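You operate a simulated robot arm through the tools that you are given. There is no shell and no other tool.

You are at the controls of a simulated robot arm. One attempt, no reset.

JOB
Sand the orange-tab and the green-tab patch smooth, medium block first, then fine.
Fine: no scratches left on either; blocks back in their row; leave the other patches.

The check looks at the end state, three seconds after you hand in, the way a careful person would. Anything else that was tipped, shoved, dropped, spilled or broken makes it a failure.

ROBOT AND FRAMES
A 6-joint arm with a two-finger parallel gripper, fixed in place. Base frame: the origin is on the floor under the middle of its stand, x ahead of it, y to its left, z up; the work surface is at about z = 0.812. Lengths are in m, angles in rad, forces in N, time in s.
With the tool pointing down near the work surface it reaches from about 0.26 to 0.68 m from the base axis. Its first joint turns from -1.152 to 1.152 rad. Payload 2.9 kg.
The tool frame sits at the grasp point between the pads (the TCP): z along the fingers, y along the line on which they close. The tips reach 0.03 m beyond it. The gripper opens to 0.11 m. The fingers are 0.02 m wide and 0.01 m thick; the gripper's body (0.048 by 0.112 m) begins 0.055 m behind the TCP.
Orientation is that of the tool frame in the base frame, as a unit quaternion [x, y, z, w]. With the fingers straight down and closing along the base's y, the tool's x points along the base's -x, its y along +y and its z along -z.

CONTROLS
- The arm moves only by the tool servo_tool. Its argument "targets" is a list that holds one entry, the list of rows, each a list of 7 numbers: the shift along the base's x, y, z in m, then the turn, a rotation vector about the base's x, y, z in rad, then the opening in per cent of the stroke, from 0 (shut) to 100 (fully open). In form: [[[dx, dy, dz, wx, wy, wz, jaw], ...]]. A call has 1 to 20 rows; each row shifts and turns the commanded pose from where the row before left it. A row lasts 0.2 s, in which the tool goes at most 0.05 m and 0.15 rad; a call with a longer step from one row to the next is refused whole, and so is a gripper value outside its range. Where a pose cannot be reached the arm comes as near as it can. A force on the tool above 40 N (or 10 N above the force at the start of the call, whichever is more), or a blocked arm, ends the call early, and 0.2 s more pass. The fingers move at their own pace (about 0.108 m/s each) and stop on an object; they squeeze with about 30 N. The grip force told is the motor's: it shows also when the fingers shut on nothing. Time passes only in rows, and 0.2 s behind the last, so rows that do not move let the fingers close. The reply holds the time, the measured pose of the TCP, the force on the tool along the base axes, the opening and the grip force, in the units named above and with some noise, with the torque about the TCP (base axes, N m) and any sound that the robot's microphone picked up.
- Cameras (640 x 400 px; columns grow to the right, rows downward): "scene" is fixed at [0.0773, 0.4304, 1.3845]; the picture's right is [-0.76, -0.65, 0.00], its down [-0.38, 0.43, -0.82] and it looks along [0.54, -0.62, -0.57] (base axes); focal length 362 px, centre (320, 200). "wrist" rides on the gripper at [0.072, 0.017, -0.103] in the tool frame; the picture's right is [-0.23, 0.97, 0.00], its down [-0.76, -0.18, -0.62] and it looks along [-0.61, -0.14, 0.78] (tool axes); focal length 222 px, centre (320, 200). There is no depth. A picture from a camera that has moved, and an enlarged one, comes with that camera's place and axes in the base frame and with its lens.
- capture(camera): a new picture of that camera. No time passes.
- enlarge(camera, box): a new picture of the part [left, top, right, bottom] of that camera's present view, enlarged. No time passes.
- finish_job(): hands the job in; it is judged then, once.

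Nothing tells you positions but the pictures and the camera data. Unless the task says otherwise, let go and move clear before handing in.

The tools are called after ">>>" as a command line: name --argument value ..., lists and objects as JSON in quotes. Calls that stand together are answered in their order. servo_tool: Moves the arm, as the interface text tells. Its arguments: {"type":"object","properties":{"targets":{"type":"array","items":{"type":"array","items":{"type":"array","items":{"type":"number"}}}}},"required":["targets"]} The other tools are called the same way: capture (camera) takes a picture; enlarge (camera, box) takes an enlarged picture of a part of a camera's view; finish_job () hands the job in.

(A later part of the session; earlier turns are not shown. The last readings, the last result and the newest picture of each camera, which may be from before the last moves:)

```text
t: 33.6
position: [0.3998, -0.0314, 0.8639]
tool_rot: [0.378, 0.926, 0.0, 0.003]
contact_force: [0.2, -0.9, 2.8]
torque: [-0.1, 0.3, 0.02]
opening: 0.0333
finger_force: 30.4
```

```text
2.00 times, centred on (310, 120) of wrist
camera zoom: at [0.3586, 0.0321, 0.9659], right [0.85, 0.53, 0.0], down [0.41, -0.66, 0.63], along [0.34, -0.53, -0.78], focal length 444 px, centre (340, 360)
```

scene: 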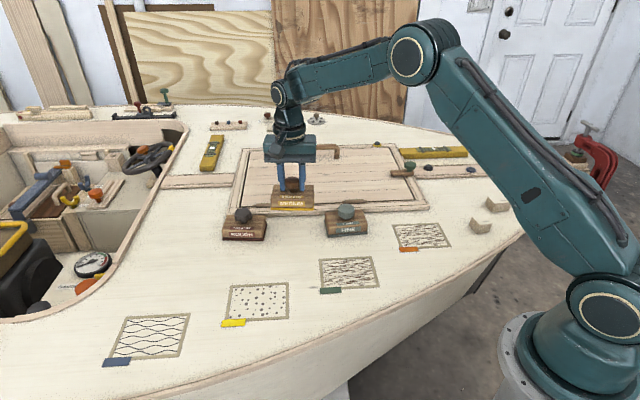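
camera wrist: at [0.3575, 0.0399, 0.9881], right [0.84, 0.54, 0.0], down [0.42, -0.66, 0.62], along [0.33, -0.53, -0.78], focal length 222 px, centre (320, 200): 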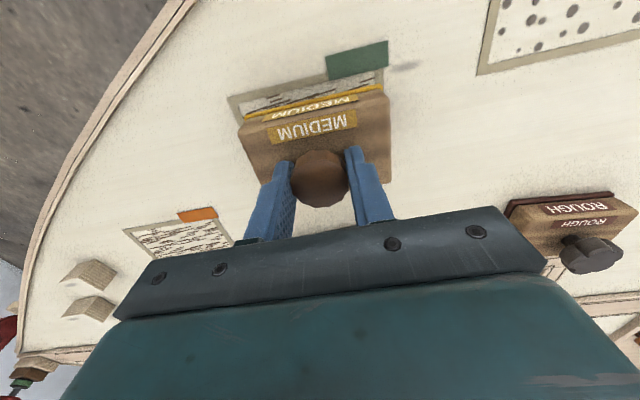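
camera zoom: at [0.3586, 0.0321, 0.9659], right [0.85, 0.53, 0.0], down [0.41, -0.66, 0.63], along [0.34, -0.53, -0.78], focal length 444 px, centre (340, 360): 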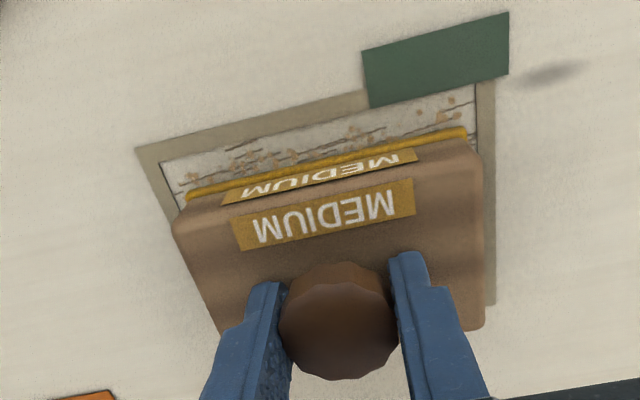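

I'll lift off and move aside to inspect the green patch.

>>> servo_tool --targets '[[[0, 0, 0.01, 0, 0, 0, 20], [0, 0, 0.03, 0, 0, 0, 20], [0, 0, 0.03, 0, 0, 0, 20], [0.03, -0.03, 0, 0, 0, 0, 20], [0.03, -0.03, 0, 0, 0, 0, 20], [0.01, -0.03, 0, 0, 0, 0, 20], [0, 0, 0, 0, 0, 0, 20]]]'

>>> enlarge --camera "scene" --box '[300, 245, 400, 305]'

>>> capture --camera "wrist"

>>> capture --camera "scene"

```text
t: 35.2
position: [0.4718, -0.1209, 0.9328]
tool_rot: [0.378, 0.926, 0.0, 0.003]
contact_force: [-0.2, 0.8, -1.6]
torque: [-0.03, 0.0, 0.02]
opening: 0.0332
finger_force: 29.8
```

```text
6.40 times, centred on (350, 275) of scene
camera zoom: at [0.0773, 0.4304, 1.3845], right [-0.76, -0.65, 0.0], down [-0.38, 0.43, -0.82], along [0.54, -0.62, -0.57], focal length 2320 px, centre (128, -280)
```

zoom: 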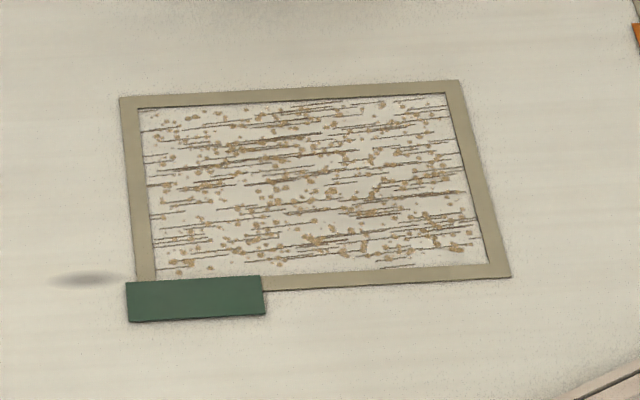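

```text
taken
camera wrist: at [0.4306, -0.0575, 1.0355], right [0.84, 0.54, 0.0], down [0.42, -0.66, 0.63], along [0.34, -0.53, -0.78], focal length 222 px, centre (320, 200)
```

wrist: 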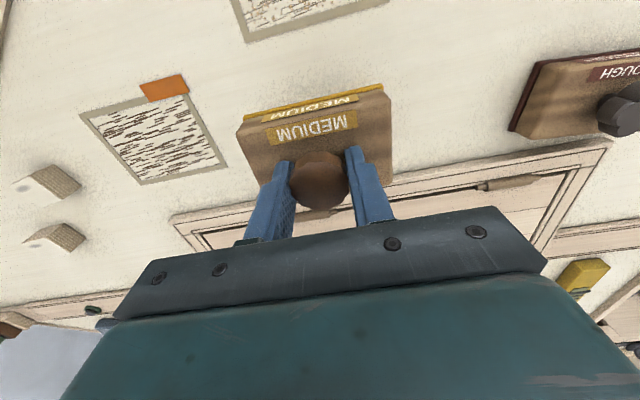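

```text
taken
```

scene: 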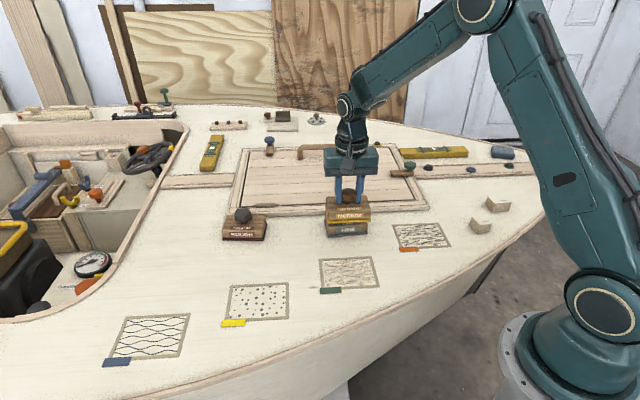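

Medium has roughly halved the scratches: thin grey lines plus tan specks are left, so green needs more medium work. I'll go back over it and press again.

>>> servo_tool --targets '[[[-0.025, 0.0315, 0.005, 0, 0, 0, 20], [-0.025, 0.0315, 0, 0, 0, 0, 20], [-0.0255, 0.0315, 0, 0, 0, 0, 20], [0, 0, -0.035, 0, 0, 0, 20], [0, 0, -0.03, 0, 0, 0, 20], [0, 0, -0.008, 0, 0, 0, 20], [0, 0, -0.002, 0, 0, 0, 20], [0, 0, 0, 0, 0, 0, 20]]]'

```text
t: 37.0
position: [0.3936, -0.0262, 0.8629]
tool_rot: [0.379, 0.925, 0.0, 0.003]
contact_force: [-0.1, 0.8, -1.8]
torque: [-0.02, -0.01, 0.04]
opening: 0.0332
finger_force: 29.7
```

>>> servo_tool --targets '[[[0, 0, -0.0007, 0, 0, 0, 20], [0, 0, 0, 0, 0, 0, 20]]]'

```text
t: 37.6
position: [0.3933, -0.0263, 0.863]
tool_rot: [0.379, 0.925, 0.0, 0.003]
contact_force: [-1.3, 0.9, -1.0]
torque: [-0.03, 0.04, 0.01]
opening: 0.0334
finger_force: 29.9
```

>>> servo_tool --targets '[[[0, 0, -0.0007, 0, 0, 0, 20], [0.0084, 0.0086, 0, 0, 0, 0, 20], [-0.0168, -0.0172, 0, 0, 0, 0, 20], [0.0168, 0.0172, 0, 0, 0, 0, 20], [-0.0168, -0.0172, 0, 0, 0, 0, 20], [0.0084, 0.0086, 0, 0, 0, 0, 20], [0, 0, 0, 0, 0, 0, 20]]]'

```text
t: 38.6
position: [0.3959, -0.0275, 0.8623]
tool_rot: [0.381, 0.925, -0.002, 0.003]
contact_force: [0.3, 0.6, 5.0]
torque: [0.2, 0.07, 0.05]
opening: 0.0332
finger_force: 29.3
stopped in row 4: the force on the tool passed its limit at 43 N (the readings are from after the stop); the commanded pose is now the measured one
```

The fast strokes tripped the 40 N limit, so I'll go back to slower ones. First a check of where the block sits now.

>>> enlarge --camera "wrist" --box '[180, 20, 440, 220]'

>>> enlarge --camera "scene" --box '[290, 210, 410, 310]'

```text
2.00 times, centred on (310, 120) of wrist
camera zoom: at [0.3544, 0.036, 0.9655], right [0.85, 0.53, 0.0], down [0.41, -0.66, 0.63], along [0.34, -0.53, -0.78], focal length 444 px, centre (340, 360)
```

zoom: 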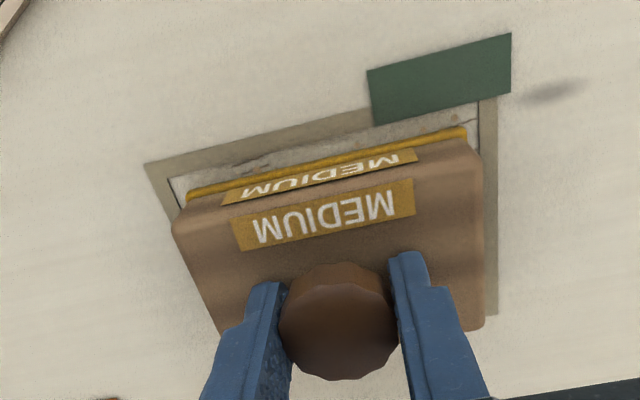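

```text
4.00 times, centred on (350, 260) of scene
camera zoom: at [0.0772, 0.4304, 1.3845], right [-0.76, -0.65, 0.0], down [-0.38, 0.43, -0.82], along [0.54, -0.62, -0.57], focal length 1450 px, centre (200, -40)
```

zoom: 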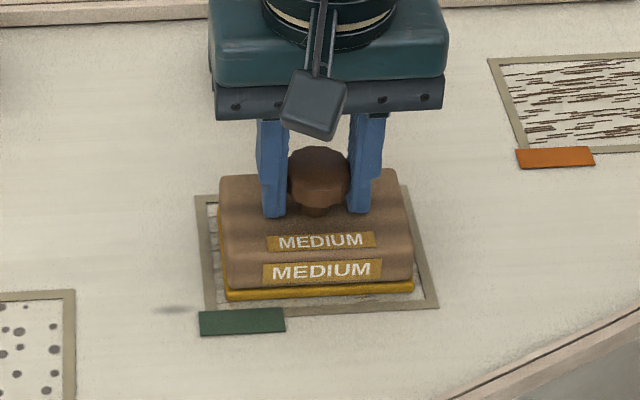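

>>> servo_tool --targets '[[[0, 0, -0.0004, 0, 0, 0, 20], [0.0065, 0.0066, 0, 0, 0, 0, 20], [-0.0065, -0.0066, 0, 0, 0, 0, 20], [-0.0065, -0.0066, 0, 0, 0, 0, 20], [0.0065, 0.0066, 0, 0, 0, 0, 20], [0.0065, 0.0066, 0, 0, 0, 0, 20], [-0.0065, -0.0066, 0, 0, 0, 0, 20], [-0.0065, -0.0066, 0, 0, 0, 0, 20], [0.0065, 0.0066, 0, 0, 0, 0, 20], [0, 0, 0, 0, 0, 0, 20]]]'

```text
t: 40.8
position: [0.3946, -0.0287, 0.8631]
tool_rot: [0.381, 0.925, -0.003, 0.002]
contact_force: [-6.7, -9.2, 26.4]
torque: [0.37, -0.06, 0.04]
opening: 0.0333
finger_force: 29.7
```

A good steady pressure of about 26 N. I'll continue, shifting to the front strip.

>>> servo_tool --targets '[[[-0.0036, 0.0035, 0.0002, 0, 0, 0, 20], [0.0065, 0.0066, 0, 0, 0, 0, 20], [-0.0065, -0.0066, 0, 0, 0, 0, 20], [-0.0065, -0.0066, 0, 0, 0, 0, 20], [0.0065, 0.0066, 0, 0, 0, 0, 20], [0.0065, 0.0066, 0, 0, 0, 0, 20], [-0.0065, -0.0066, 0, 0, 0, 0, 20], [-0.0065, -0.0066, 0, 0, 0, 0, 20], [0.0065, 0.0066, 0, 0, 0, 0, 20], [0, 0, 0, 0, 0, 0, 20]]]'

```text
t: 42.1
position: [0.3939, -0.0214, 0.8633]
tool_rot: [0.382, 0.924, -0.003, 0.003]
contact_force: [-0.3, -1.3, 5.8]
torque: [0.39, -0.13, 0.04]
opening: 0.0334
finger_force: 30.0
stopped in row 6: the force on the tool passed its limit at 42 N (the readings are from after the stop); the commanded pose is now the measured one
```

>>> servo_tool --targets '[[[-0.0045, -0.0035, -0.0001, 0, 0, 0, 20], [-0.0065, -0.0066, 0, 0, 0, 0, 20], [0.0065, 0.0066, 0, 0, 0, 0, 20], [0.0065, 0.0066, 0, 0, 0, 0, 20], [-0.0065, -0.0066, 0, 0, 0, 0, 20], [-0.0065, -0.0066, 0, 0, 0, 0, 20], [0.0065, 0.0066, 0, 0, 0, 0, 20], [0.0065, 0.0066, 0, 0, 0, 0, 20], [-0.0065, -0.0066, 0, 0, 0, 0, 20], [0, 0, 0, 0, 0, 0, 20]]]'

>>> enlarge --camera "wrist" --box '[180, 20, 440, 220]'

```text
t: 44.4
position: [0.3917, -0.025, 0.8625]
tool_rot: [0.381, 0.925, -0.002, 0.005]
contact_force: [7.7, 11.1, 34.4]
torque: [0.63, 0.48, -0.24]
opening: 0.0334
finger_force: 30.1
```

```text
2.00 times, centred on (310, 120) of wrist
camera zoom: at [0.3498, 0.0391, 0.9651], right [0.85, 0.53, 0.0], down [0.41, -0.66, 0.63], along [0.34, -0.53, -0.78], focal length 444 px, centre (340, 360)
```

zoom: 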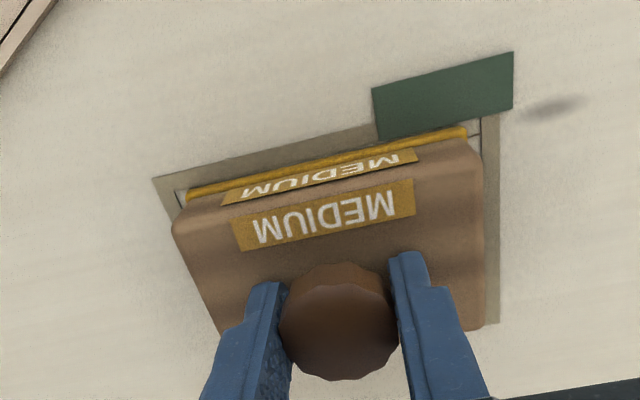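

The tool has picked up about 0.6° of tilt toward the front, which loads the front edge. I'll straighten it, ease the pressure and keep stroking at the middle.

>>> servo_tool --targets '[[[0, 0, 0.0008, 0.0075, 0.0077, 0, 20], [0.0036, -0.0035, 0, 0, 0, 0, 20], [0, 0, 0, 0, 0, 0, 20]]]'

```text
t: 45.1
position: [0.3915, -0.0261, 0.8631]
tool_rot: [0.382, 0.924, -0.001, -0.004]
contact_force: [-8.9, 10.0, 34.6]
torque: [0.37, -0.73, 0.25]
opening: 0.0333
finger_force: 29.8
```

>>> servo_tool --targets '[[[0, 0, 0.0006, -0.0007, -0.005, 0, 20], [0, 0, 0, 0, 0, 0, 20]]]'

```text
t: 45.8
position: [0.3929, -0.0287, 0.8625]
tool_rot: [0.383, 0.924, -0.002, 0.001]
contact_force: [-3.9, 2.3, 13.2]
torque: [0.09, -0.25, 0.03]
opening: 0.0336
finger_force: 29.9
```

Balanced now at 13 N. Strokes continue.

>>> servo_tool --targets '[[[0.0065, 0.0066, 0, 0, 0, 0, 20], [-0.0065, -0.0066, 0, 0, 0, 0, 20], [-0.0065, -0.0066, 0, 0, 0, 0, 20], [0.0065, 0.0066, 0, 0, 0, 0, 20], [0.0065, 0.0066, 0, 0, 0, 0, 20], [-0.0065, -0.0066, 0, 0, 0, 0, 20], [-0.0065, -0.0066, 0, 0, 0, 0, 20], [0.0065, 0.0066, 0, 0, 0, 0, 20], [0, 0, 0, 0, 0, 0, 20]]]'

>>> enlarge --camera "wrist" --box '[180, 20, 440, 220]'

```text
t: 47.8
position: [0.3929, -0.0262, 0.8636]
tool_rot: [0.382, 0.924, -0.001, 0.0]
contact_force: [-0.5, 0.4, -2.4]
torque: [0.0, -0.02, 0.03]
opening: 0.0331
finger_force: 30.0
```

```text
2.00 times, centred on (310, 120) of wrist
camera zoom: at [0.3535, 0.0355, 0.9665], right [0.85, 0.53, 0.0], down [0.41, -0.66, 0.62], along [0.33, -0.53, -0.78], focal length 444 px, centre (340, 360)
```

zoom: 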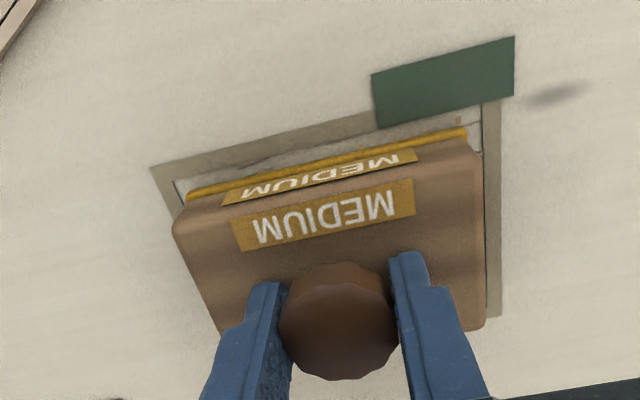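

>>> servo_tool --targets '[[[0, 0, -0.0006, 0, 0, 0, 20], [0, 0, -0.0003, 0, 0, 0, 20], [0.0065, 0.0066, 0, 0, 0, 0, 20], [-0.0065, -0.0066, 0, 0, 0, 0, 20], [-0.0065, -0.0066, 0, 0, 0, 0, 20], [0.0065, 0.0066, 0, 0, 0, 0, 20], [0.0065, 0.0066, 0, 0, 0, 0, 20], [-0.0065, -0.0066, 0, 0, 0, 0, 20], [0, 0, 0, 0, 0, 0, 20]]]'

```text
t: 49.8
position: [0.3932, -0.0272, 0.8638]
tool_rot: [0.381, 0.925, -0.001, 0.001]
contact_force: [2.0, 1.0, 2.7]
torque: [0.13, -0.3, 0.05]
opening: 0.0333
finger_force: 30.1
```

>>> servo_tool --targets '[[[0, 0, -0.0004, 0, 0, 0, 20], [0.0065, 0.0066, 0, 0, 0, 0, 20], [-0.0065, -0.0066, 0, 0, 0, 0, 20], [-0.0065, -0.0066, 0, 0, 0, 0, 20], [0.0065, 0.0066, 0, 0, 0, 0, 20], [0.0065, 0.0066, 0, 0, 0, 0, 20], [-0.0065, -0.0066, 0, 0, 0, 0, 20], [-0.0065, -0.0066, 0, 0, 0, 0, 20], [0.0065, 0.0066, 0, 0, 0, 0, 20], [0, 0, 0, 0, 0, 0, 20]]]'

```text
t: 52.0
position: [0.3934, -0.0293, 0.863]
tool_rot: [0.382, 0.924, -0.001, 0.0]
contact_force: [-4.1, -5.3, 13.7]
torque: [0.07, -0.23, -0.08]
opening: 0.0332
finger_force: 30.4
```

A steady 14 N during strokes. I'll work the back strip and then come to the middle.

>>> servo_tool --targets '[[[0.0036, -0.0035, 0, 0, 0, 0, 20], [0.0065, 0.0066, 0, 0, 0, 0, 20], [-0.0065, -0.0066, 0, 0, 0, 0, 20], [-0.0065, -0.0066, 0, 0, 0, 0, 20], [0.0065, 0.0066, 0, 0, 0, 0, 20], [0.0065, 0.0066, 0, 0, 0, 0, 20], [-0.0065, -0.0066, 0, 0, 0, 0, 20], [-0.0065, -0.0066, 0, 0, 0, 0, 20], [0.0065, 0.0066, 0, 0, 0, 0, 20], [0, 0, 0, 0, 0, 0, 20]]]'

>>> enlarge --camera "wrist" --box '[180, 20, 440, 220]'

```text
t: 54.1
position: [0.3956, -0.0341, 0.8621]
tool_rot: [0.382, 0.924, -0.001, 0.001]
contact_force: [-1.0, -0.6, 6.6]
torque: [0.32, -0.04, 0.08]
opening: 0.0334
finger_force: 29.8
stopped in row 10: the force on the tool passed its limit at 41 N (the readings are from after the stop); the commanded pose is now the measured one
```

```text
2.00 times, centred on (310, 120) of wrist
camera zoom: at [0.3569, 0.0295, 0.9657], right [0.85, 0.53, 0.0], down [0.41, -0.66, 0.63], along [0.33, -0.53, -0.78], focal length 444 px, centre (340, 360)
```

zoom: 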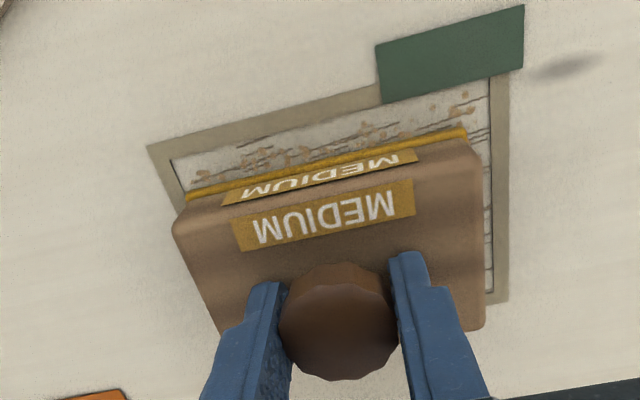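

I'll lift clear and compare the patch with the last look.

>>> servo_tool --targets '[[[0, 0, 0.01, 0, 0, 0, 20], [0, 0, 0.03, 0, 0, 0, 20], [0, 0, 0.04, 0, 0, 0, 20], [0.03, -0.03, 0, 0, 0, 0, 20], [0.03, -0.03, 0, 0, 0, 0, 20], [0.0, -0.03, 0, 0, 0, 0, 20], [0, 0, 0, 0, 0, 0, 20]]]'

>>> enlarge --camera "scene" --box '[300, 245, 400, 305]'

>>> enlarge --camera "scene" --box '[315, 255, 385, 297]'

```text
t: 55.7
position: [0.4555, -0.1211, 0.9417]
tool_rot: [0.383, 0.924, -0.002, 0.001]
contact_force: [0.0, -0.2, -1.6]
torque: [0.0, 0.02, -0.02]
opening: 0.0334
finger_force: 30.4
```

```text
6.40 times, centred on (350, 275) of scene
camera zoom: at [0.0773, 0.4304, 1.3845], right [-0.76, -0.65, 0.0], down [-0.38, 0.43, -0.82], along [0.54, -0.62, -0.57], focal length 2320 px, centre (128, -280)
```

zoom: 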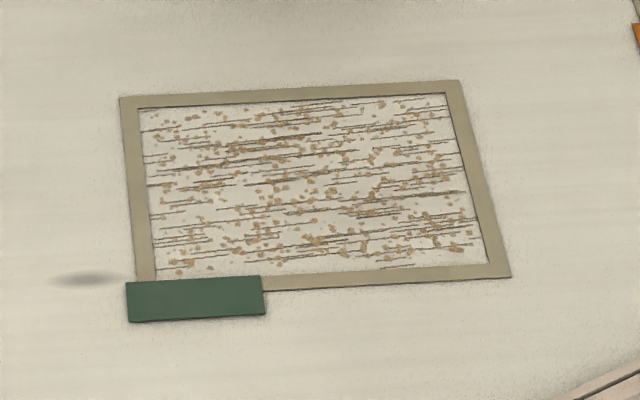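

```text
9.14 times, centred on (350, 276) of scene
camera zoom: at [0.0773, 0.4304, 1.3845], right [-0.76, -0.65, 0.0], down [-0.38, 0.43, -0.82], along [0.54, -0.62, -0.57], focal length 3314 px, centre (46, -495)
```

zoom: 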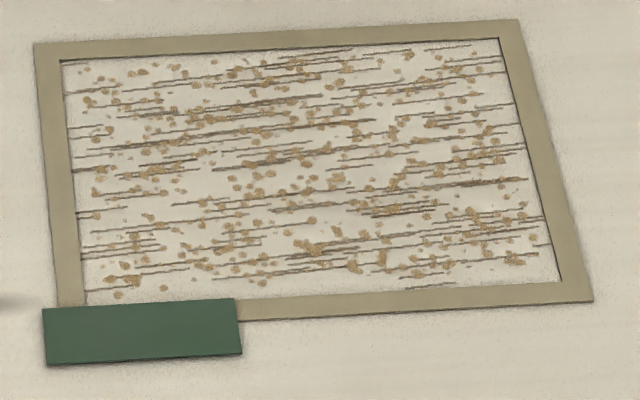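

The patch looks exactly as it did before these extra strokes, so medium has done all it can on green; the thin lines left are for fine. I'll carry the medium block over to the orange patch, centred near (0.334, -0.240), hover and check alignment.

>>> servo_tool --targets '[[[-0.0304, -0.0298, 0, 0, 0, 0, 20], [-0.0304, -0.0298, 0, 0, 0, 0, 20], [-0.0304, -0.0298, 0, 0, 0, 0, 20], [-0.0304, -0.0298, 0, 0, 0, -0.017, 20], [0, 0, -0.035, 0, 0, 0, 20], [0, 0, -0.03, 0, 0, 0, 20], [0, 0, -0.008, 0, 0, 0, 20], [0, 0, 0, 0, 0, 0, 20]]]'

>>> enlarge --camera "wrist" --box '[180, 20, 440, 220]'

>>> enlarge --camera "scene" --box '[370, 170, 490, 270]'

```text
t: 57.5
position: [0.3346, -0.2433, 0.8698]
tool_rot: [0.391, 0.921, -0.002, 0.001]
contact_force: [-0.3, 0.4, -2.5]
torque: [-0.03, 0.0, 0.01]
opening: 0.0334
finger_force: 30.1
```

```text
2.00 times, centred on (310, 120) of wrist
camera zoom: at [0.2967, -0.1795, 0.9724], right [0.86, 0.51, 0.0], down [0.4, -0.67, 0.63], along [0.32, -0.54, -0.78], focal length 444 px, centre (340, 360)
```

zoom: 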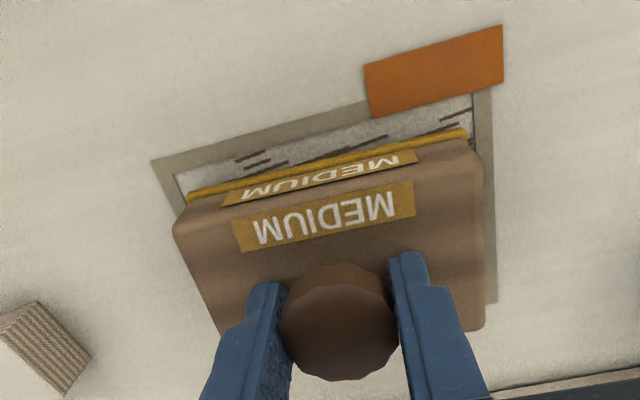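

```text
4.00 times, centred on (430, 220) of scene
camera zoom: at [0.0773, 0.4304, 1.3845], right [-0.76, -0.65, 0.0], down [-0.38, 0.43, -0.82], along [0.54, -0.62, -0.57], focal length 1450 px, centre (-120, 120)
```

zoom: 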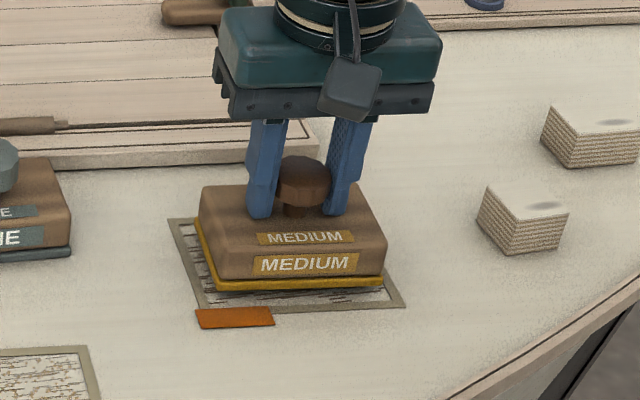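

The block sits well centred over the orange patch. I'll turn it 0.5° to match and lower to contact.

>>> servo_tool --targets '[[[0, 0, -0.003, 0, 0, 0.01, 20], [0, 0, -0.0015, 0, 0, 0, 20], [0, 0, -0.001, 0, 0, 0, 20], [0, 0, 0, 0, 0, 0, 20]]]'

```text
t: 58.5
position: [0.3353, -0.2421, 0.8638]
tool_rot: [0.385, 0.923, -0.001, 0.001]
contact_force: [0.4, -1.0, -2.3]
torque: [-0.02, -0.01, 0.0]
opening: 0.0332
finger_force: 30.7
```

>>> servo_tool --targets '[[[0, 0, -0.0007, 0, 0, 0, 20], [0, 0, -0.0004, 0, 0, 0, 20], [0, 0, 0, 0, 0, 0, 20]]]'

```text
t: 59.3
position: [0.3346, -0.2444, 0.864]
tool_rot: [0.386, 0.923, -0.003, 0.001]
contact_force: [-2.3, 0.9, 8.8]
torque: [0.5, -0.17, 0.14]
opening: 0.0331
finger_force: 30.4
```

Contact at about 9 N. Strokes on orange begin, along the grain at the middle.

>>> servo_tool --targets '[[[0, 0, -0.0001, 0, 0, 0, 20], [0.007, 0.0069, 0, 0, 0, 0, 20], [-0.007, -0.0069, 0, 0, 0, 0, 20], [-0.007, -0.0069, 0, 0, 0, 0, 20], [0.007, 0.0069, 0, 0, 0, 0, 20], [0.007, 0.0069, 0, 0, 0, 0, 20], [-0.007, -0.0069, 0, 0, 0, 0, 20], [-0.007, -0.0069, 0, 0, 0, 0, 20], [0.007, 0.0069, 0, 0, 0, 0, 20], [0, 0, 0, 0, 0, 0, 20]]]'

```text
t: 61.5
position: [0.3337, -0.2449, 0.8633]
tool_rot: [0.388, 0.922, -0.005, 0.002]
contact_force: [-8.7, -11.0, 35.9]
torque: [0.64, -0.05, 0.1]
opening: 0.0334
finger_force: 30.1
```

36 N and tilted about 0.6°. I'll straighten and ease off before continuing.

>>> servo_tool --targets '[[[0, 0, 0.0008, 0.006, 0, 0, 20], [0, 0, 0, 0, 0, 0, 20]]]'

```text
t: 62.1
position: [0.3343, -0.2435, 0.8622]
tool_rot: [0.387, 0.922, 0.0, 0.0]
contact_force: [-3.6, -6.7, 17.2]
torque: [-0.95, -0.21, -0.18]
opening: 0.0335
finger_force: 29.8
```

>>> servo_tool --targets '[[[0, 0, 0, -0.0025, 0, 0, 20], [0.007, 0.0069, 0, 0, 0, 0, 20], [-0.007, -0.0069, 0, 0, 0, 0, 20], [-0.007, -0.0069, 0, 0, 0, 0, 20], [0.007, 0.0069, 0, 0, 0, 0, 20], [-0.0036, 0.0036, 0, 0, 0, 0, 20], [0.007, 0.0069, 0, 0, 0, 0, 20], [-0.007, -0.0069, 0, 0, 0, 0, 20], [-0.007, -0.0069, 0, 0, 0, 0, 20], [0.007, 0.0069, 0, 0, 0, 0, 20], [0, 0, 0, 0, 0, 0, 20]]]'

>>> enlarge --camera "wrist" --box '[180, 20, 440, 220]'

```text
t: 64.5
position: [0.3317, -0.2388, 0.8648]
tool_rot: [0.386, 0.923, -0.001, -0.001]
contact_force: [0.6, 0.4, -1.9]
torque: [-0.02, 0.01, 0.0]
opening: 0.0334
finger_force: 30.3
```

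```text
2.00 times, centred on (310, 120) of wrist
camera zoom: at [0.2919, -0.1756, 0.9668], right [0.85, 0.52, 0.0], down [0.41, -0.67, 0.62], along [0.32, -0.53, -0.78], focal length 444 px, centre (340, 360)
```

zoom: 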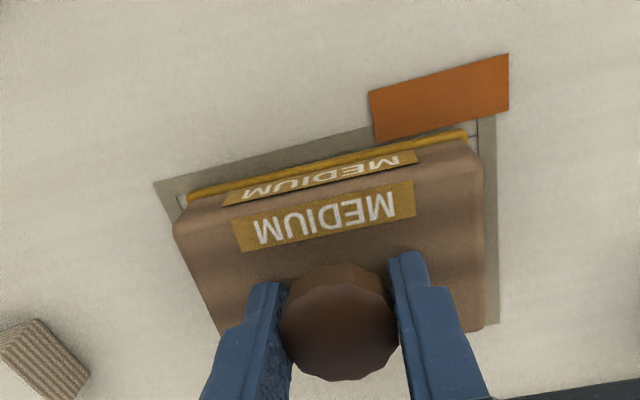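

Contact has been lost again, so I'll press down slightly and sand the front strip.

>>> servo_tool --targets '[[[0, 0, -0.0006, 0, 0, 0, 20], [0, 0, -0.0004, 0, 0, 0, 20], [0.007, 0.0069, 0, 0, 0, 0, 20], [-0.007, -0.0069, 0, 0, 0, 0, 20], [-0.007, -0.0069, 0, 0, 0, 0, 20], [0.007, 0.0069, 0, 0, 0, 0, 20], [0, 0, 0, 0, 0, 0, 20]]]'

```text
t: 66.1
position: [0.3323, -0.239, 0.8623]
tool_rot: [0.386, 0.922, -0.001, 0.0]
contact_force: [-0.6, -1.3, 3.5]
torque: [0.23, 0.03, 0.1]
opening: 0.0333
finger_force: 30.0
```

>>> servo_tool --targets '[[[0, 0, -0.0003, 0, 0, 0, 20], [0.007, 0.0069, 0, 0, 0, 0, 20], [-0.007, -0.0069, 0, 0, 0, 0, 20], [-0.007, -0.0069, 0, 0, 0, 0, 20], [0.007, 0.0069, 0, 0, 0, 0, 20], [0.007, 0.0069, 0, 0, 0, 0, 20], [-0.007, -0.0069, 0, 0, 0, 0, 20], [-0.007, -0.0069, 0, 0, 0, 0, 20], [0.007, 0.0069, 0, 0, 0, 0, 20], [0, 0, 0, 0, 0, 0, 20]]]'

```text
t: 68.3
position: [0.3312, -0.2405, 0.8638]
tool_rot: [0.388, 0.922, -0.003, 0.001]
contact_force: [-6.6, -7.0, 24.1]
torque: [0.43, -0.1, 0.06]
opening: 0.0335
finger_force: 30.3
```

Good pressure. Next the middle and then the back strip.

>>> servo_tool --targets '[[[0.0036, -0.0036, 0.0002, 0, 0, 0, 20], [0.007, 0.0069, 0, 0, 0, 0, 20], [-0.007, -0.0069, 0, 0, 0, 0, 20], [-0.007, -0.0069, 0, 0, 0, 0, 20], [0.007, 0.0069, 0, 0, 0, 0, 20], [0.0036, -0.0036, 0, 0, 0, 0, 20], [0, 0, 0, 0, 0, 0, 20]]]'

```text
t: 69.9
position: [0.3379, -0.2465, 0.8632]
tool_rot: [0.386, 0.923, -0.001, -0.001]
contact_force: [-7.1, 3.9, 19.2]
torque: [0.03, -0.23, 0.05]
opening: 0.0332
finger_force: 29.9
```

>>> servo_tool --targets '[[[0.007, 0.0069, 0, 0, 0, 0, 20], [-0.007, -0.0069, 0, 0, 0, 0, 20], [-0.007, -0.0069, 0, 0, 0, 0, 20], [0.007, 0.0069, 0, 0, 0, 0, 20], [0.007, 0.0069, 0, 0, 0, 0, 20], [-0.007, -0.0069, 0, 0, 0, 0, 20], [-0.007, -0.0069, 0, 0, 0, 0, 20], [0.007, 0.0069, 0, 0, 0, 0, 20], [0, 0, 0, 0, 0, 0, 20]]]'

>>> enlarge --camera "wrist" --box '[180, 20, 440, 220]'

```text
t: 71.9
position: [0.3383, -0.2468, 0.8634]
tool_rot: [0.387, 0.922, -0.002, -0.001]
contact_force: [-2.3, -3.3, 7.9]
torque: [0.1, -0.23, -0.04]
opening: 0.0332
finger_force: 30.0
```

```text
2.00 times, centred on (310, 120) of wrist
camera zoom: at [0.2983, -0.184, 0.966], right [0.85, 0.52, 0.0], down [0.41, -0.67, 0.62], along [0.32, -0.53, -0.78], focal length 444 px, centre (340, 360)
```

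zoom: 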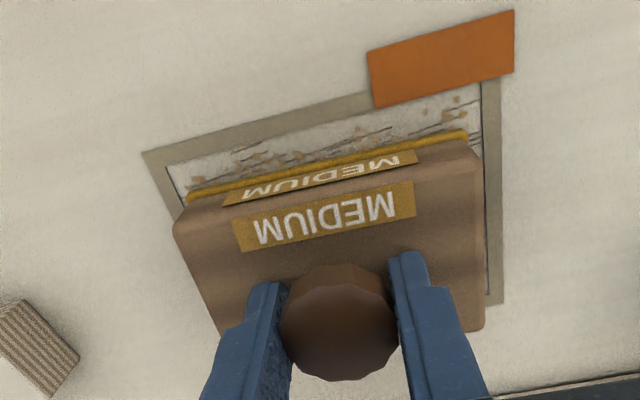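

>>> servo_tool --targets '[[[0, 0, -0.0003, 0, 0, 0, 20], [0.007, 0.0069, 0, 0, 0, 0, 20], [-0.007, -0.0069, 0, 0, 0, 0, 20], [-0.007, -0.0069, 0, 0, 0, 0, 20], [0.007, 0.0069, 0, 0, 0, 0, 20], [0.007, 0.0069, 0, 0, 0, 0, 20], [-0.007, -0.0069, 0, 0, 0, 0, 20], [-0.007, -0.0069, 0, 0, 0, 0, 20], [0.007, 0.0069, 0, 0, 0, 0, 20], [0, 0, 0, 0, 0, 0, 20]]]'

```text
t: 74.1
position: [0.3385, -0.2487, 0.8634]
tool_rot: [0.387, 0.922, -0.002, 0.001]
contact_force: [-7.8, -8.2, 28.0]
torque: [0.27, -0.3, -0.06]
opening: 0.0332
finger_force: 29.7
```

I'll lift clear and inspect the orange patch.

>>> servo_tool --targets '[[[0, 0, 0.01, 0, 0, 0, 20], [0, 0, 0.03, 0, 0, 0, 20], [0, 0, 0.03, 0, 0, 0, 20], [0, 0, 0.03, 0, 0, 0, 20], [0.03, 0.022, 0, 0, 0, 0, 20], [0.035, 0.026, 0, 0, 0, 0, 20], [0.035, 0.026, 0, 0, 0, 0, 20], [0, 0, 0, 0, 0, 0, 20]]]'

>>> enlarge --camera "scene" --box '[380, 205, 470, 265]'

>>> capture --camera "scene"

>>> capture --camera "wrist"

```text
t: 75.9
position: [0.4385, -0.1711, 0.9656]
tool_rot: [0.388, 0.922, -0.001, 0.0]
contact_force: [0.2, -0.1, -1.2]
torque: [-0.03, 0.02, -0.02]
opening: 0.0334
finger_force: 30.0
```

```text
6.67 times, centred on (425, 235) of scene
camera zoom: at [0.0773, 0.4304, 1.3845], right [-0.76, -0.65, 0.0], down [-0.38, 0.43, -0.82], along [0.54, -0.62, -0.57], focal length 2417 px, centre (-380, -33)
```

zoom: 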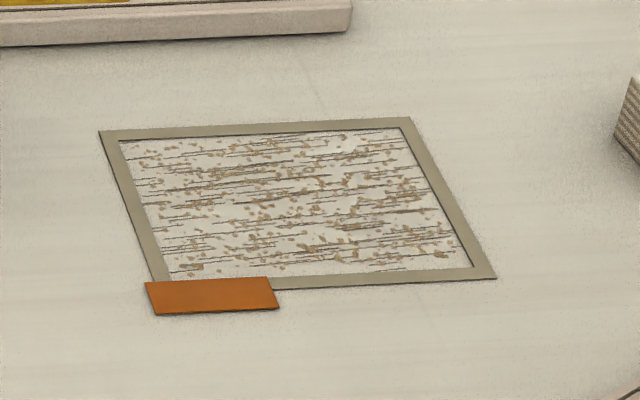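

```text
taken
```

scene: 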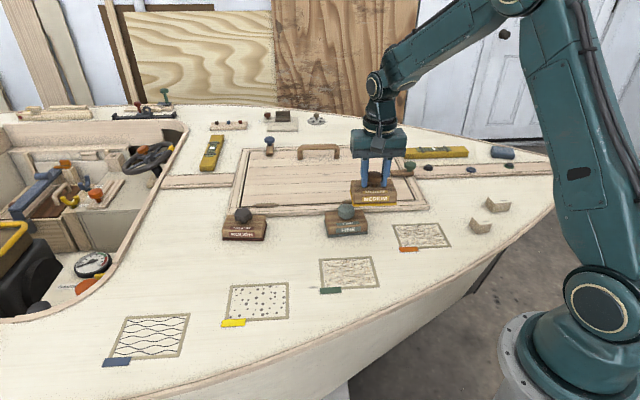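

```text
taken
camera wrist: at [0.4006, -0.1085, 1.0686], right [0.85, 0.52, 0.0], down [0.41, -0.67, 0.62], along [0.32, -0.53, -0.78], focal length 222 px, centre (320, 200)
```

wrist: 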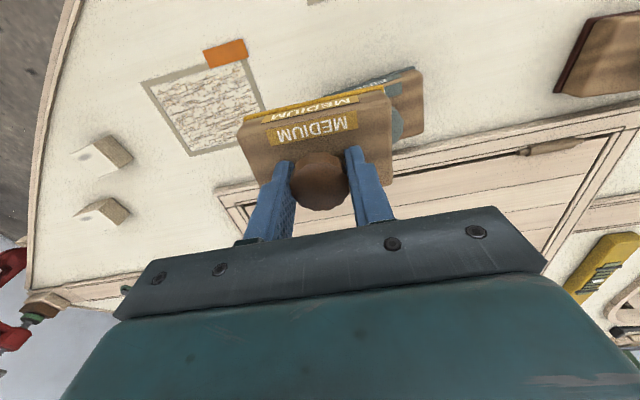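

Orange now shows the same medium-finished pattern as green, so the medium block is done. I'll carry it back to its place in the row at about (0.589, -0.058), turned to its original 40° angle, and check before setting it down.

>>> servo_tool --targets '[[[0.0301, 0.0228, 0, 0, 0, -0.0143, 20], [0.0301, 0.0228, 0, 0, 0, -0.0143, 20], [0.0301, 0.0228, 0, 0, 0, -0.0143, 20], [0.0301, 0.0228, 0, 0, 0, -0.0143, 20], [0.0301, 0.0228, 0, 0, 0, -0.0143, 20], [0, 0, -0.04, 0, 0, 0, 20], [0, 0, -0.035, 0, 0, 0, 20], [0, 0, -0.01, 0, 0, 0, 20], [0, 0, 0, 0, 0, 0, 20]]]'

>>> enlarge --camera "scene" --box '[210, 190, 380, 296]'

>>> enlarge --camera "wrist" --box '[200, 70, 440, 240]'

```text
t: 77.9
position: [0.5903, -0.0577, 0.8775]
tool_rot: [0.419, 0.908, -0.001, 0.001]
contact_force: [0.1, -0.2, -2.4]
torque: [-0.01, -0.02, -0.02]
opening: 0.0335
finger_force: 30.1
```

```text
3.76 times, centred on (295, 243) of scene
camera zoom: at [0.0773, 0.4304, 1.3845], right [-0.76, -0.65, 0.0], down [-0.38, 0.43, -0.82], along [0.54, -0.62, -0.57], focal length 1365 px, centre (414, 38)
```

zoom: 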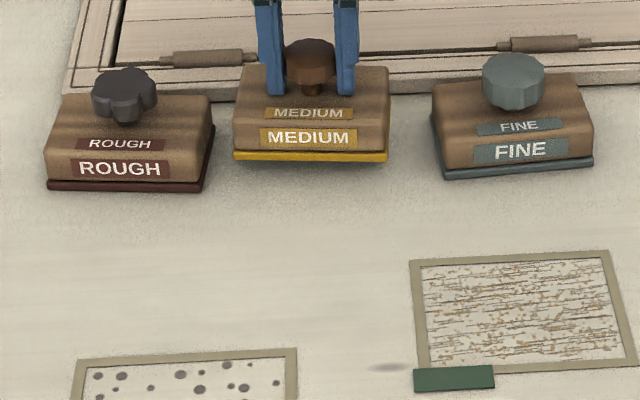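

```text
2.35 times, centred on (320, 155) of wrist
camera zoom: at [0.5551, 0.0087, 0.9804], right [0.89, 0.46, 0.0], down [0.36, -0.69, 0.62], along [0.29, -0.56, -0.78], focal length 523 px, centre (320, 306)
```

zoom: 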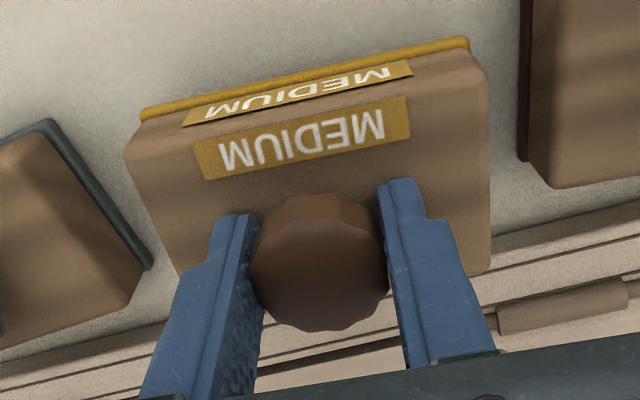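

It's lined up with its original spot, about 14 mm above the deck. I'll lower to contact and release.

>>> servo_tool --targets '[[[0, 0, -0.008, 0, 0, 0, 20], [0, 0, -0.004, 0, 0, 0, 20], [0, 0, -0.001, 0, 0, 0, 20], [0, 0, -0.0007, 0, 0, 0, 20], [0, 0, 0, 0, 0, 0, 20]]]'

```text
t: 79.1
position: [0.5903, -0.0594, 0.8642]
tool_rot: [0.418, 0.908, -0.001, 0.0]
contact_force: [0.4, -0.1, -2.0]
torque: [-0.02, -0.01, -0.01]
opening: 0.0333
finger_force: 30.6
```

>>> servo_tool --targets '[[[0, 0, -0.0005, 0, 0, 0, 20], [0, 0, -0.0004, 0, 0, 0, 20], [0, 0, 0, 0, 0, 0, 20]]]'

```text
t: 79.9
position: [0.5881, -0.0587, 0.8638]
tool_rot: [0.419, 0.908, 0.0, 0.0]
contact_force: [-0.5, 0.6, -2.0]
torque: [-0.01, -0.01, 0.0]
opening: 0.0335
finger_force: 29.6
```

>>> servo_tool --targets '[[[0, 0, -0.0005, 0, 0, 0, 20], [0, 0, -0.0004, 0, 0, 0, 20], [0, 0, 0, 0, 0, 0, 20]]]'

```text
t: 80.7
position: [0.5893, -0.059, 0.8636]
tool_rot: [0.419, 0.908, 0.0, 0.002]
contact_force: [-0.8, -1.9, 7.3]
torque: [0.24, 0.01, 0.03]
opening: 0.0334
finger_force: 30.1
```

Contact. I'll ease off and open, then rise straight up.

>>> servo_tool --targets '[[[0, 0, 0.0003, 0, 0, 0, 20], [0, 0, 0, 0, 0, 0, 33], [0, 0, 0, 0, 0, 0, 40], [0, 0, 0, 0, 0, 0, 48], [0, 0, 0.002, 0, 0, 0, 55], [0, 0, 0.01, 0, 0, 0, 55], [0, 0, 0.03, 0, 0, 0, 55], [0, 0, 0.03, 0, 0, 0, 55], [0, 0, 0, 0, 0, 0, 55]]]'

>>> enlarge --camera "scene" --box '[210, 190, 380, 296]'

>>> capture --camera "wrist"

```text
t: 82.7
position: [0.5873, -0.0589, 0.9335]
tool_rot: [0.419, 0.908, -0.001, 0.0]
contact_force: [-0.1, 0.3, 0.0]
torque: [0.0, 0.02, -0.01]
opening: 0.0606
finger_force: 0.1
```

```text
3.76 times, centred on (295, 243) of scene
camera zoom: at [0.0773, 0.4304, 1.3845], right [-0.76, -0.65, 0.0], down [-0.38, 0.43, -0.82], along [0.54, -0.62, -0.57], focal length 1365 px, centre (414, 38)
```

zoom: 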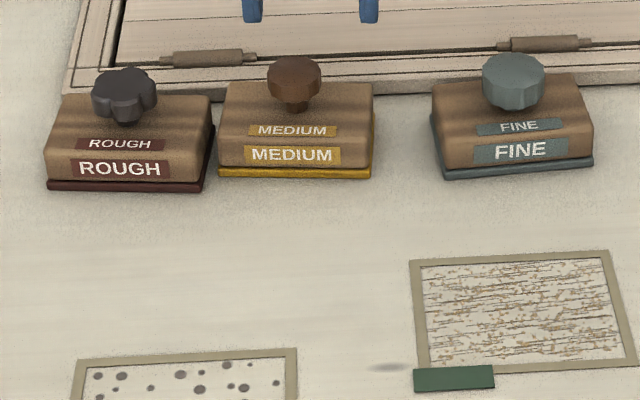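

```text
taken
camera wrist: at [0.5531, 0.0078, 1.0369], right [0.89, 0.46, 0.0], down [0.36, -0.69, 0.62], along [0.29, -0.56, -0.78], focal length 222 px, centre (320, 200)
```

wrist: 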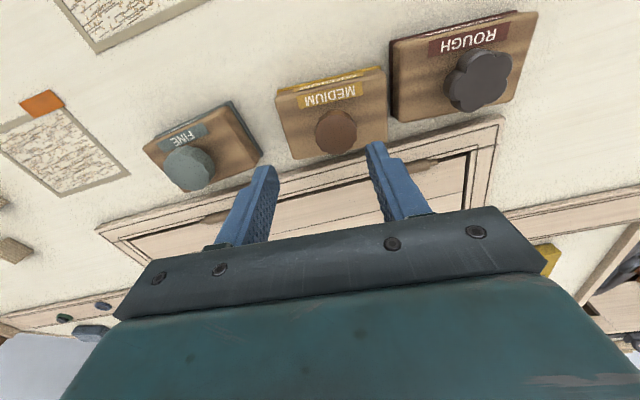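

On release, the fingertips dragged the block about 10 mm toward the rough block because they were resting on its top. I'll grip it again slightly higher, put it back where it was, and release with the tips clear of the body.

>>> servo_tool --targets '[[[0.0102, 0.0075, 0, 0, 0, 0, 55], [0, 0, -0.03, 0, 0, 0, 55], [0, 0, -0.025, 0, 0, 0, 55], [0, 0, -0.008, 0, 0, 0, 55], [0, 0, -0.0015, 0, 0, 0, 55], [0, 0, 0, 0, 0, 0, 55]]]'

>>> enlarge --camera "wrist" --box '[200, 70, 440, 240]'

>>> enlarge --camera "scene" --box '[255, 190, 325, 240]'

```text
t: 84.1
position: [0.5986, -0.052, 0.8691]
tool_rot: [0.419, 0.908, -0.001, 0.001]
contact_force: [-0.5, 0.7, 0.1]
torque: [0.0, -0.03, 0.02]
opening: 0.0608
finger_force: 0.0
```

```text
2.35 times, centred on (320, 155) of wrist
camera zoom: at [0.5645, 0.0146, 0.9729], right [0.89, 0.46, 0.0], down [0.36, -0.69, 0.62], along [0.29, -0.56, -0.78], focal length 523 px, centre (320, 306)
```

zoom: 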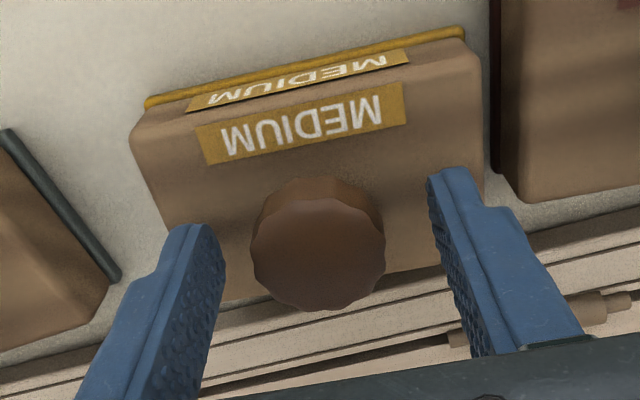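

```text
8.00 times, centred on (290, 215) of scene
camera zoom: at [0.0773, 0.4304, 1.3845], right [-0.76, -0.65, 0.0], down [-0.38, 0.43, -0.82], along [0.54, -0.62, -0.57], focal length 2900 px, centre (560, 80)
```

zoom: 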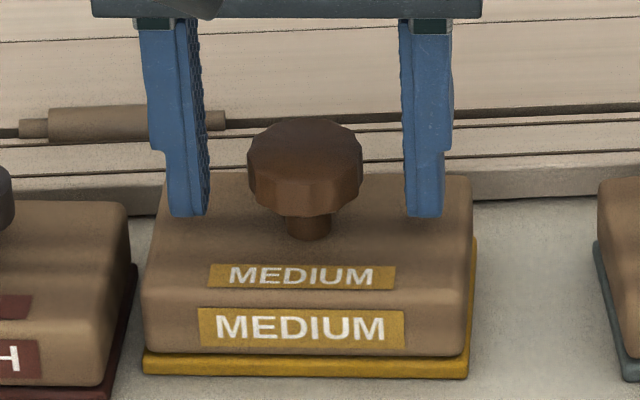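

>>> servo_tool --targets '[[[0, 0, 0, 0, 0, 0, 40], [0, 0, 0, 0, 0, 0, 20], [0, 0, 0, 0, 0, 0, 20], [0, 0, 0, 0, 0, 0, 20], [0, 0, 0.004, 0, 0, 0, 20], [-0.004, -0.0034, 0, 0, 0, 0, 20], [-0.004, -0.0034, 0, 0, 0, 0, 20], [0, 0, 0, 0, 0, 0, 20]]]'

>>> enlarge --camera "scene" --box '[210, 190, 380, 296]'

```text
t: 85.9
position: [0.5914, -0.0585, 0.8736]
tool_rot: [0.42, 0.908, 0.0, 0.001]
contact_force: [-0.7, -0.2, -2.6]
torque: [0.01, 0.04, 0.02]
opening: 0.033
finger_force: 30.5
```

```text
3.76 times, centred on (295, 243) of scene
camera zoom: at [0.0773, 0.4304, 1.3845], right [-0.76, -0.65, 0.0], down [-0.38, 0.43, -0.82], along [0.54, -0.62, -0.57], focal length 1365 px, centre (414, 38)
```

zoom: 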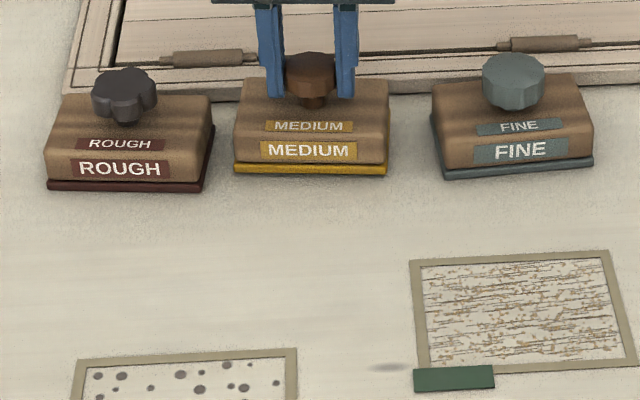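

It's back on its original outline, hovering 4 mm up. I'll lower and release.

>>> servo_tool --targets '[[[0, 0, -0.002, 0, 0, 0, 20], [0, 0, -0.0016, 0, 0, 0, 20], [0, 0, 0, 0, 0, 0, 20], [0, 0, 0, 0, 0, 0, 33], [0, 0, 0, 0, 0, 0, 45], [0, 0, 0, 0, 0, 0, 55], [0, 0, 0.01, 0, 0, 0, 55], [0, 0, 0.03, 0, 0, 0, 55], [0, 0, 0.03, 0, 0, 0, 55], [0, 0, 0, 0, 0, 0, 55]]]'

>>> enlarge --camera "scene" --box '[210, 190, 380, 296]'

```text
t: 88.1
position: [0.5898, -0.0582, 0.9401]
tool_rot: [0.419, 0.908, 0.0, 0.001]
contact_force: [0.6, -0.1, 0.6]
torque: [0.0, 0.0, -0.02]
opening: 0.0604
finger_force: 0.0
```

```text
3.76 times, centred on (295, 243) of scene
camera zoom: at [0.0773, 0.4304, 1.3845], right [-0.76, -0.65, 0.0], down [-0.38, 0.43, -0.82], along [0.54, -0.62, -0.57], focal length 1365 px, centre (414, 38)
```

zoom: 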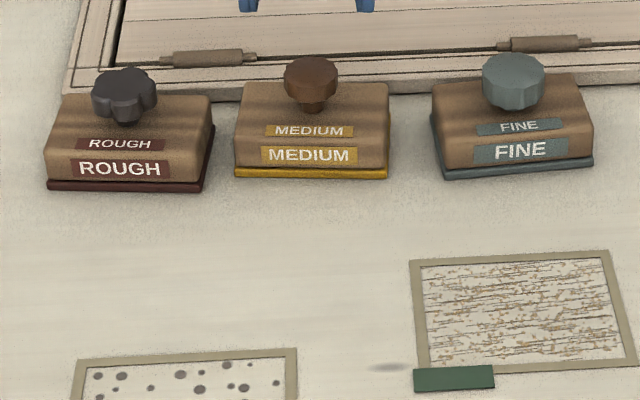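

The medium block is exactly back in its place. Next is the fine block: its knob is near (0.493, -0.145) and its long side is at about 49.6°.

>>> servo_tool --targets '[[[-0.024, -0.0216, 0, 0, 0, 0.0405, 60], [-0.024, -0.0216, 0, 0, 0, 0.0405, 60], [-0.024, -0.0216, 0, 0, 0, 0.0405, 60], [-0.024, -0.0216, 0, 0, 0, 0.0405, 60], [0, 0, -0.03, 0, 0, 0, 60], [0, 0, -0.02, 0, 0, 0, 60], [0, 0, -0.01, 0, 0, 0, 60], [0, 0, 0, 0, 0, 0, 60]]]'

>>> enlarge --camera "wrist" --box '[200, 70, 440, 240]'

>>> enlarge --camera "scene" --box '[315, 190, 385, 240]'

```text
t: 89.9
position: [0.4946, -0.1459, 0.8798]
tool_rot: [0.344, 0.939, -0.001, 0.0]
contact_force: [-0.2, 0.4, 0.5]
torque: [0.03, 0.03, 0.02]
opening: 0.066
finger_force: 0.0
```

```text
2.35 times, centred on (320, 155) of wrist
camera zoom: at [0.4491, -0.0852, 0.9826], right [0.8, 0.6, 0.0], down [0.47, -0.63, 0.62], along [0.37, -0.5, -0.78], focal length 523 px, centre (320, 306)
```

zoom: 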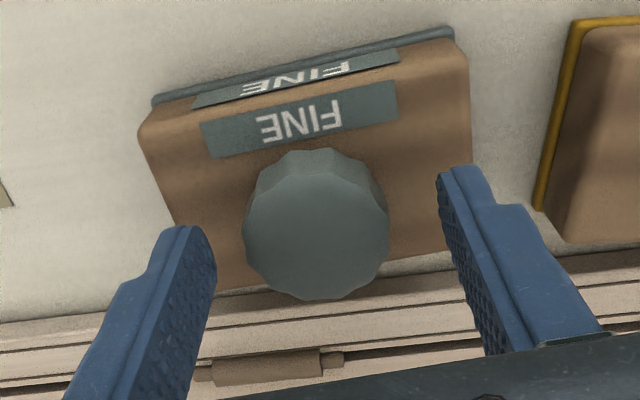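

```text
8.00 times, centred on (350, 215) of scene
camera zoom: at [0.0773, 0.4304, 1.3845], right [-0.76, -0.65, 0.0], down [-0.38, 0.43, -0.82], along [0.54, -0.62, -0.57], focal length 2900 px, centre (80, 80)
```

zoom: 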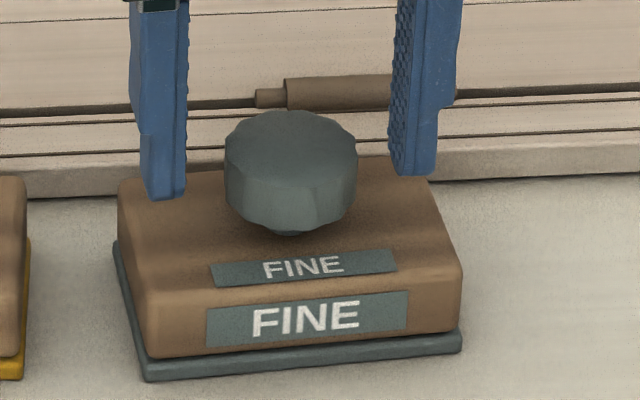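

The tool is nearly centred, with the knob about 2.5 mm toward the front. I'll correct that, go down and close.

>>> servo_tool --targets '[[[-0.002, 0.001, 0, 0, 0, 0, 60], [0, 0, -0.008, 0, 0, 0, 60], [0, 0, -0.005, 0, 0, 0, 60], [0, 0, 0, 0, 0, 0, 60]]]'

>>> enlarge --camera "scene" --box '[315, 190, 385, 240]'

>>> enlarge --camera "wrist" --box '[200, 70, 440, 240]'

```text
t: 90.9
position: [0.492, -0.143, 0.866]
tool_rot: [0.345, 0.939, -0.001, 0.0]
contact_force: [-0.9, 0.1, -0.1]
torque: [-0.02, -0.02, 0.01]
opening: 0.066
finger_force: 0.1
```

```text
8.00 times, centred on (350, 215) of scene
camera zoom: at [0.0773, 0.4304, 1.3845], right [-0.76, -0.65, 0.0], down [-0.38, 0.43, -0.82], along [0.54, -0.62, -0.57], focal length 2900 px, centre (80, 80)
```

zoom: 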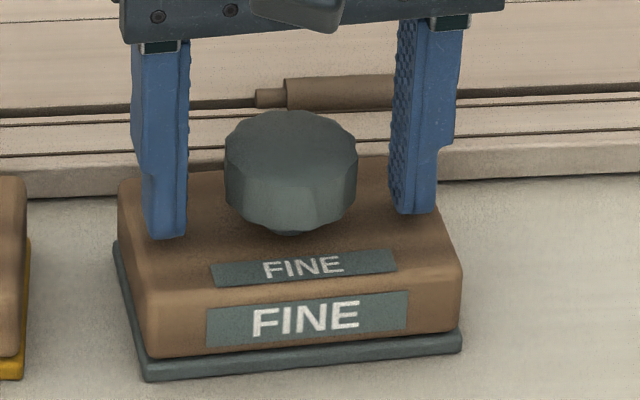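

```text
2.35 times, centred on (320, 155) of wrist
camera zoom: at [0.4472, -0.0838, 0.9698], right [0.8, 0.6, 0.0], down [0.47, -0.63, 0.62], along [0.37, -0.5, -0.78], focal length 523 px, centre (320, 306)
```

zoom: 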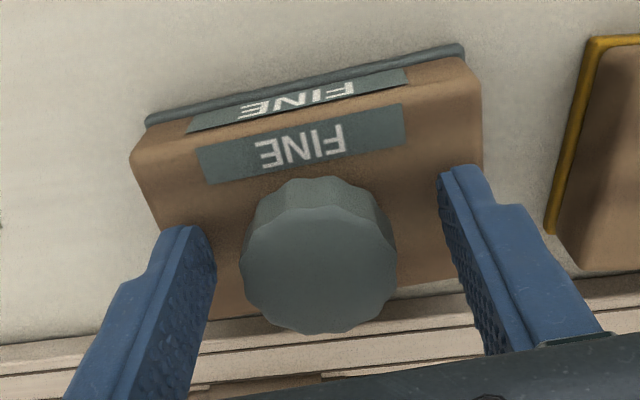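

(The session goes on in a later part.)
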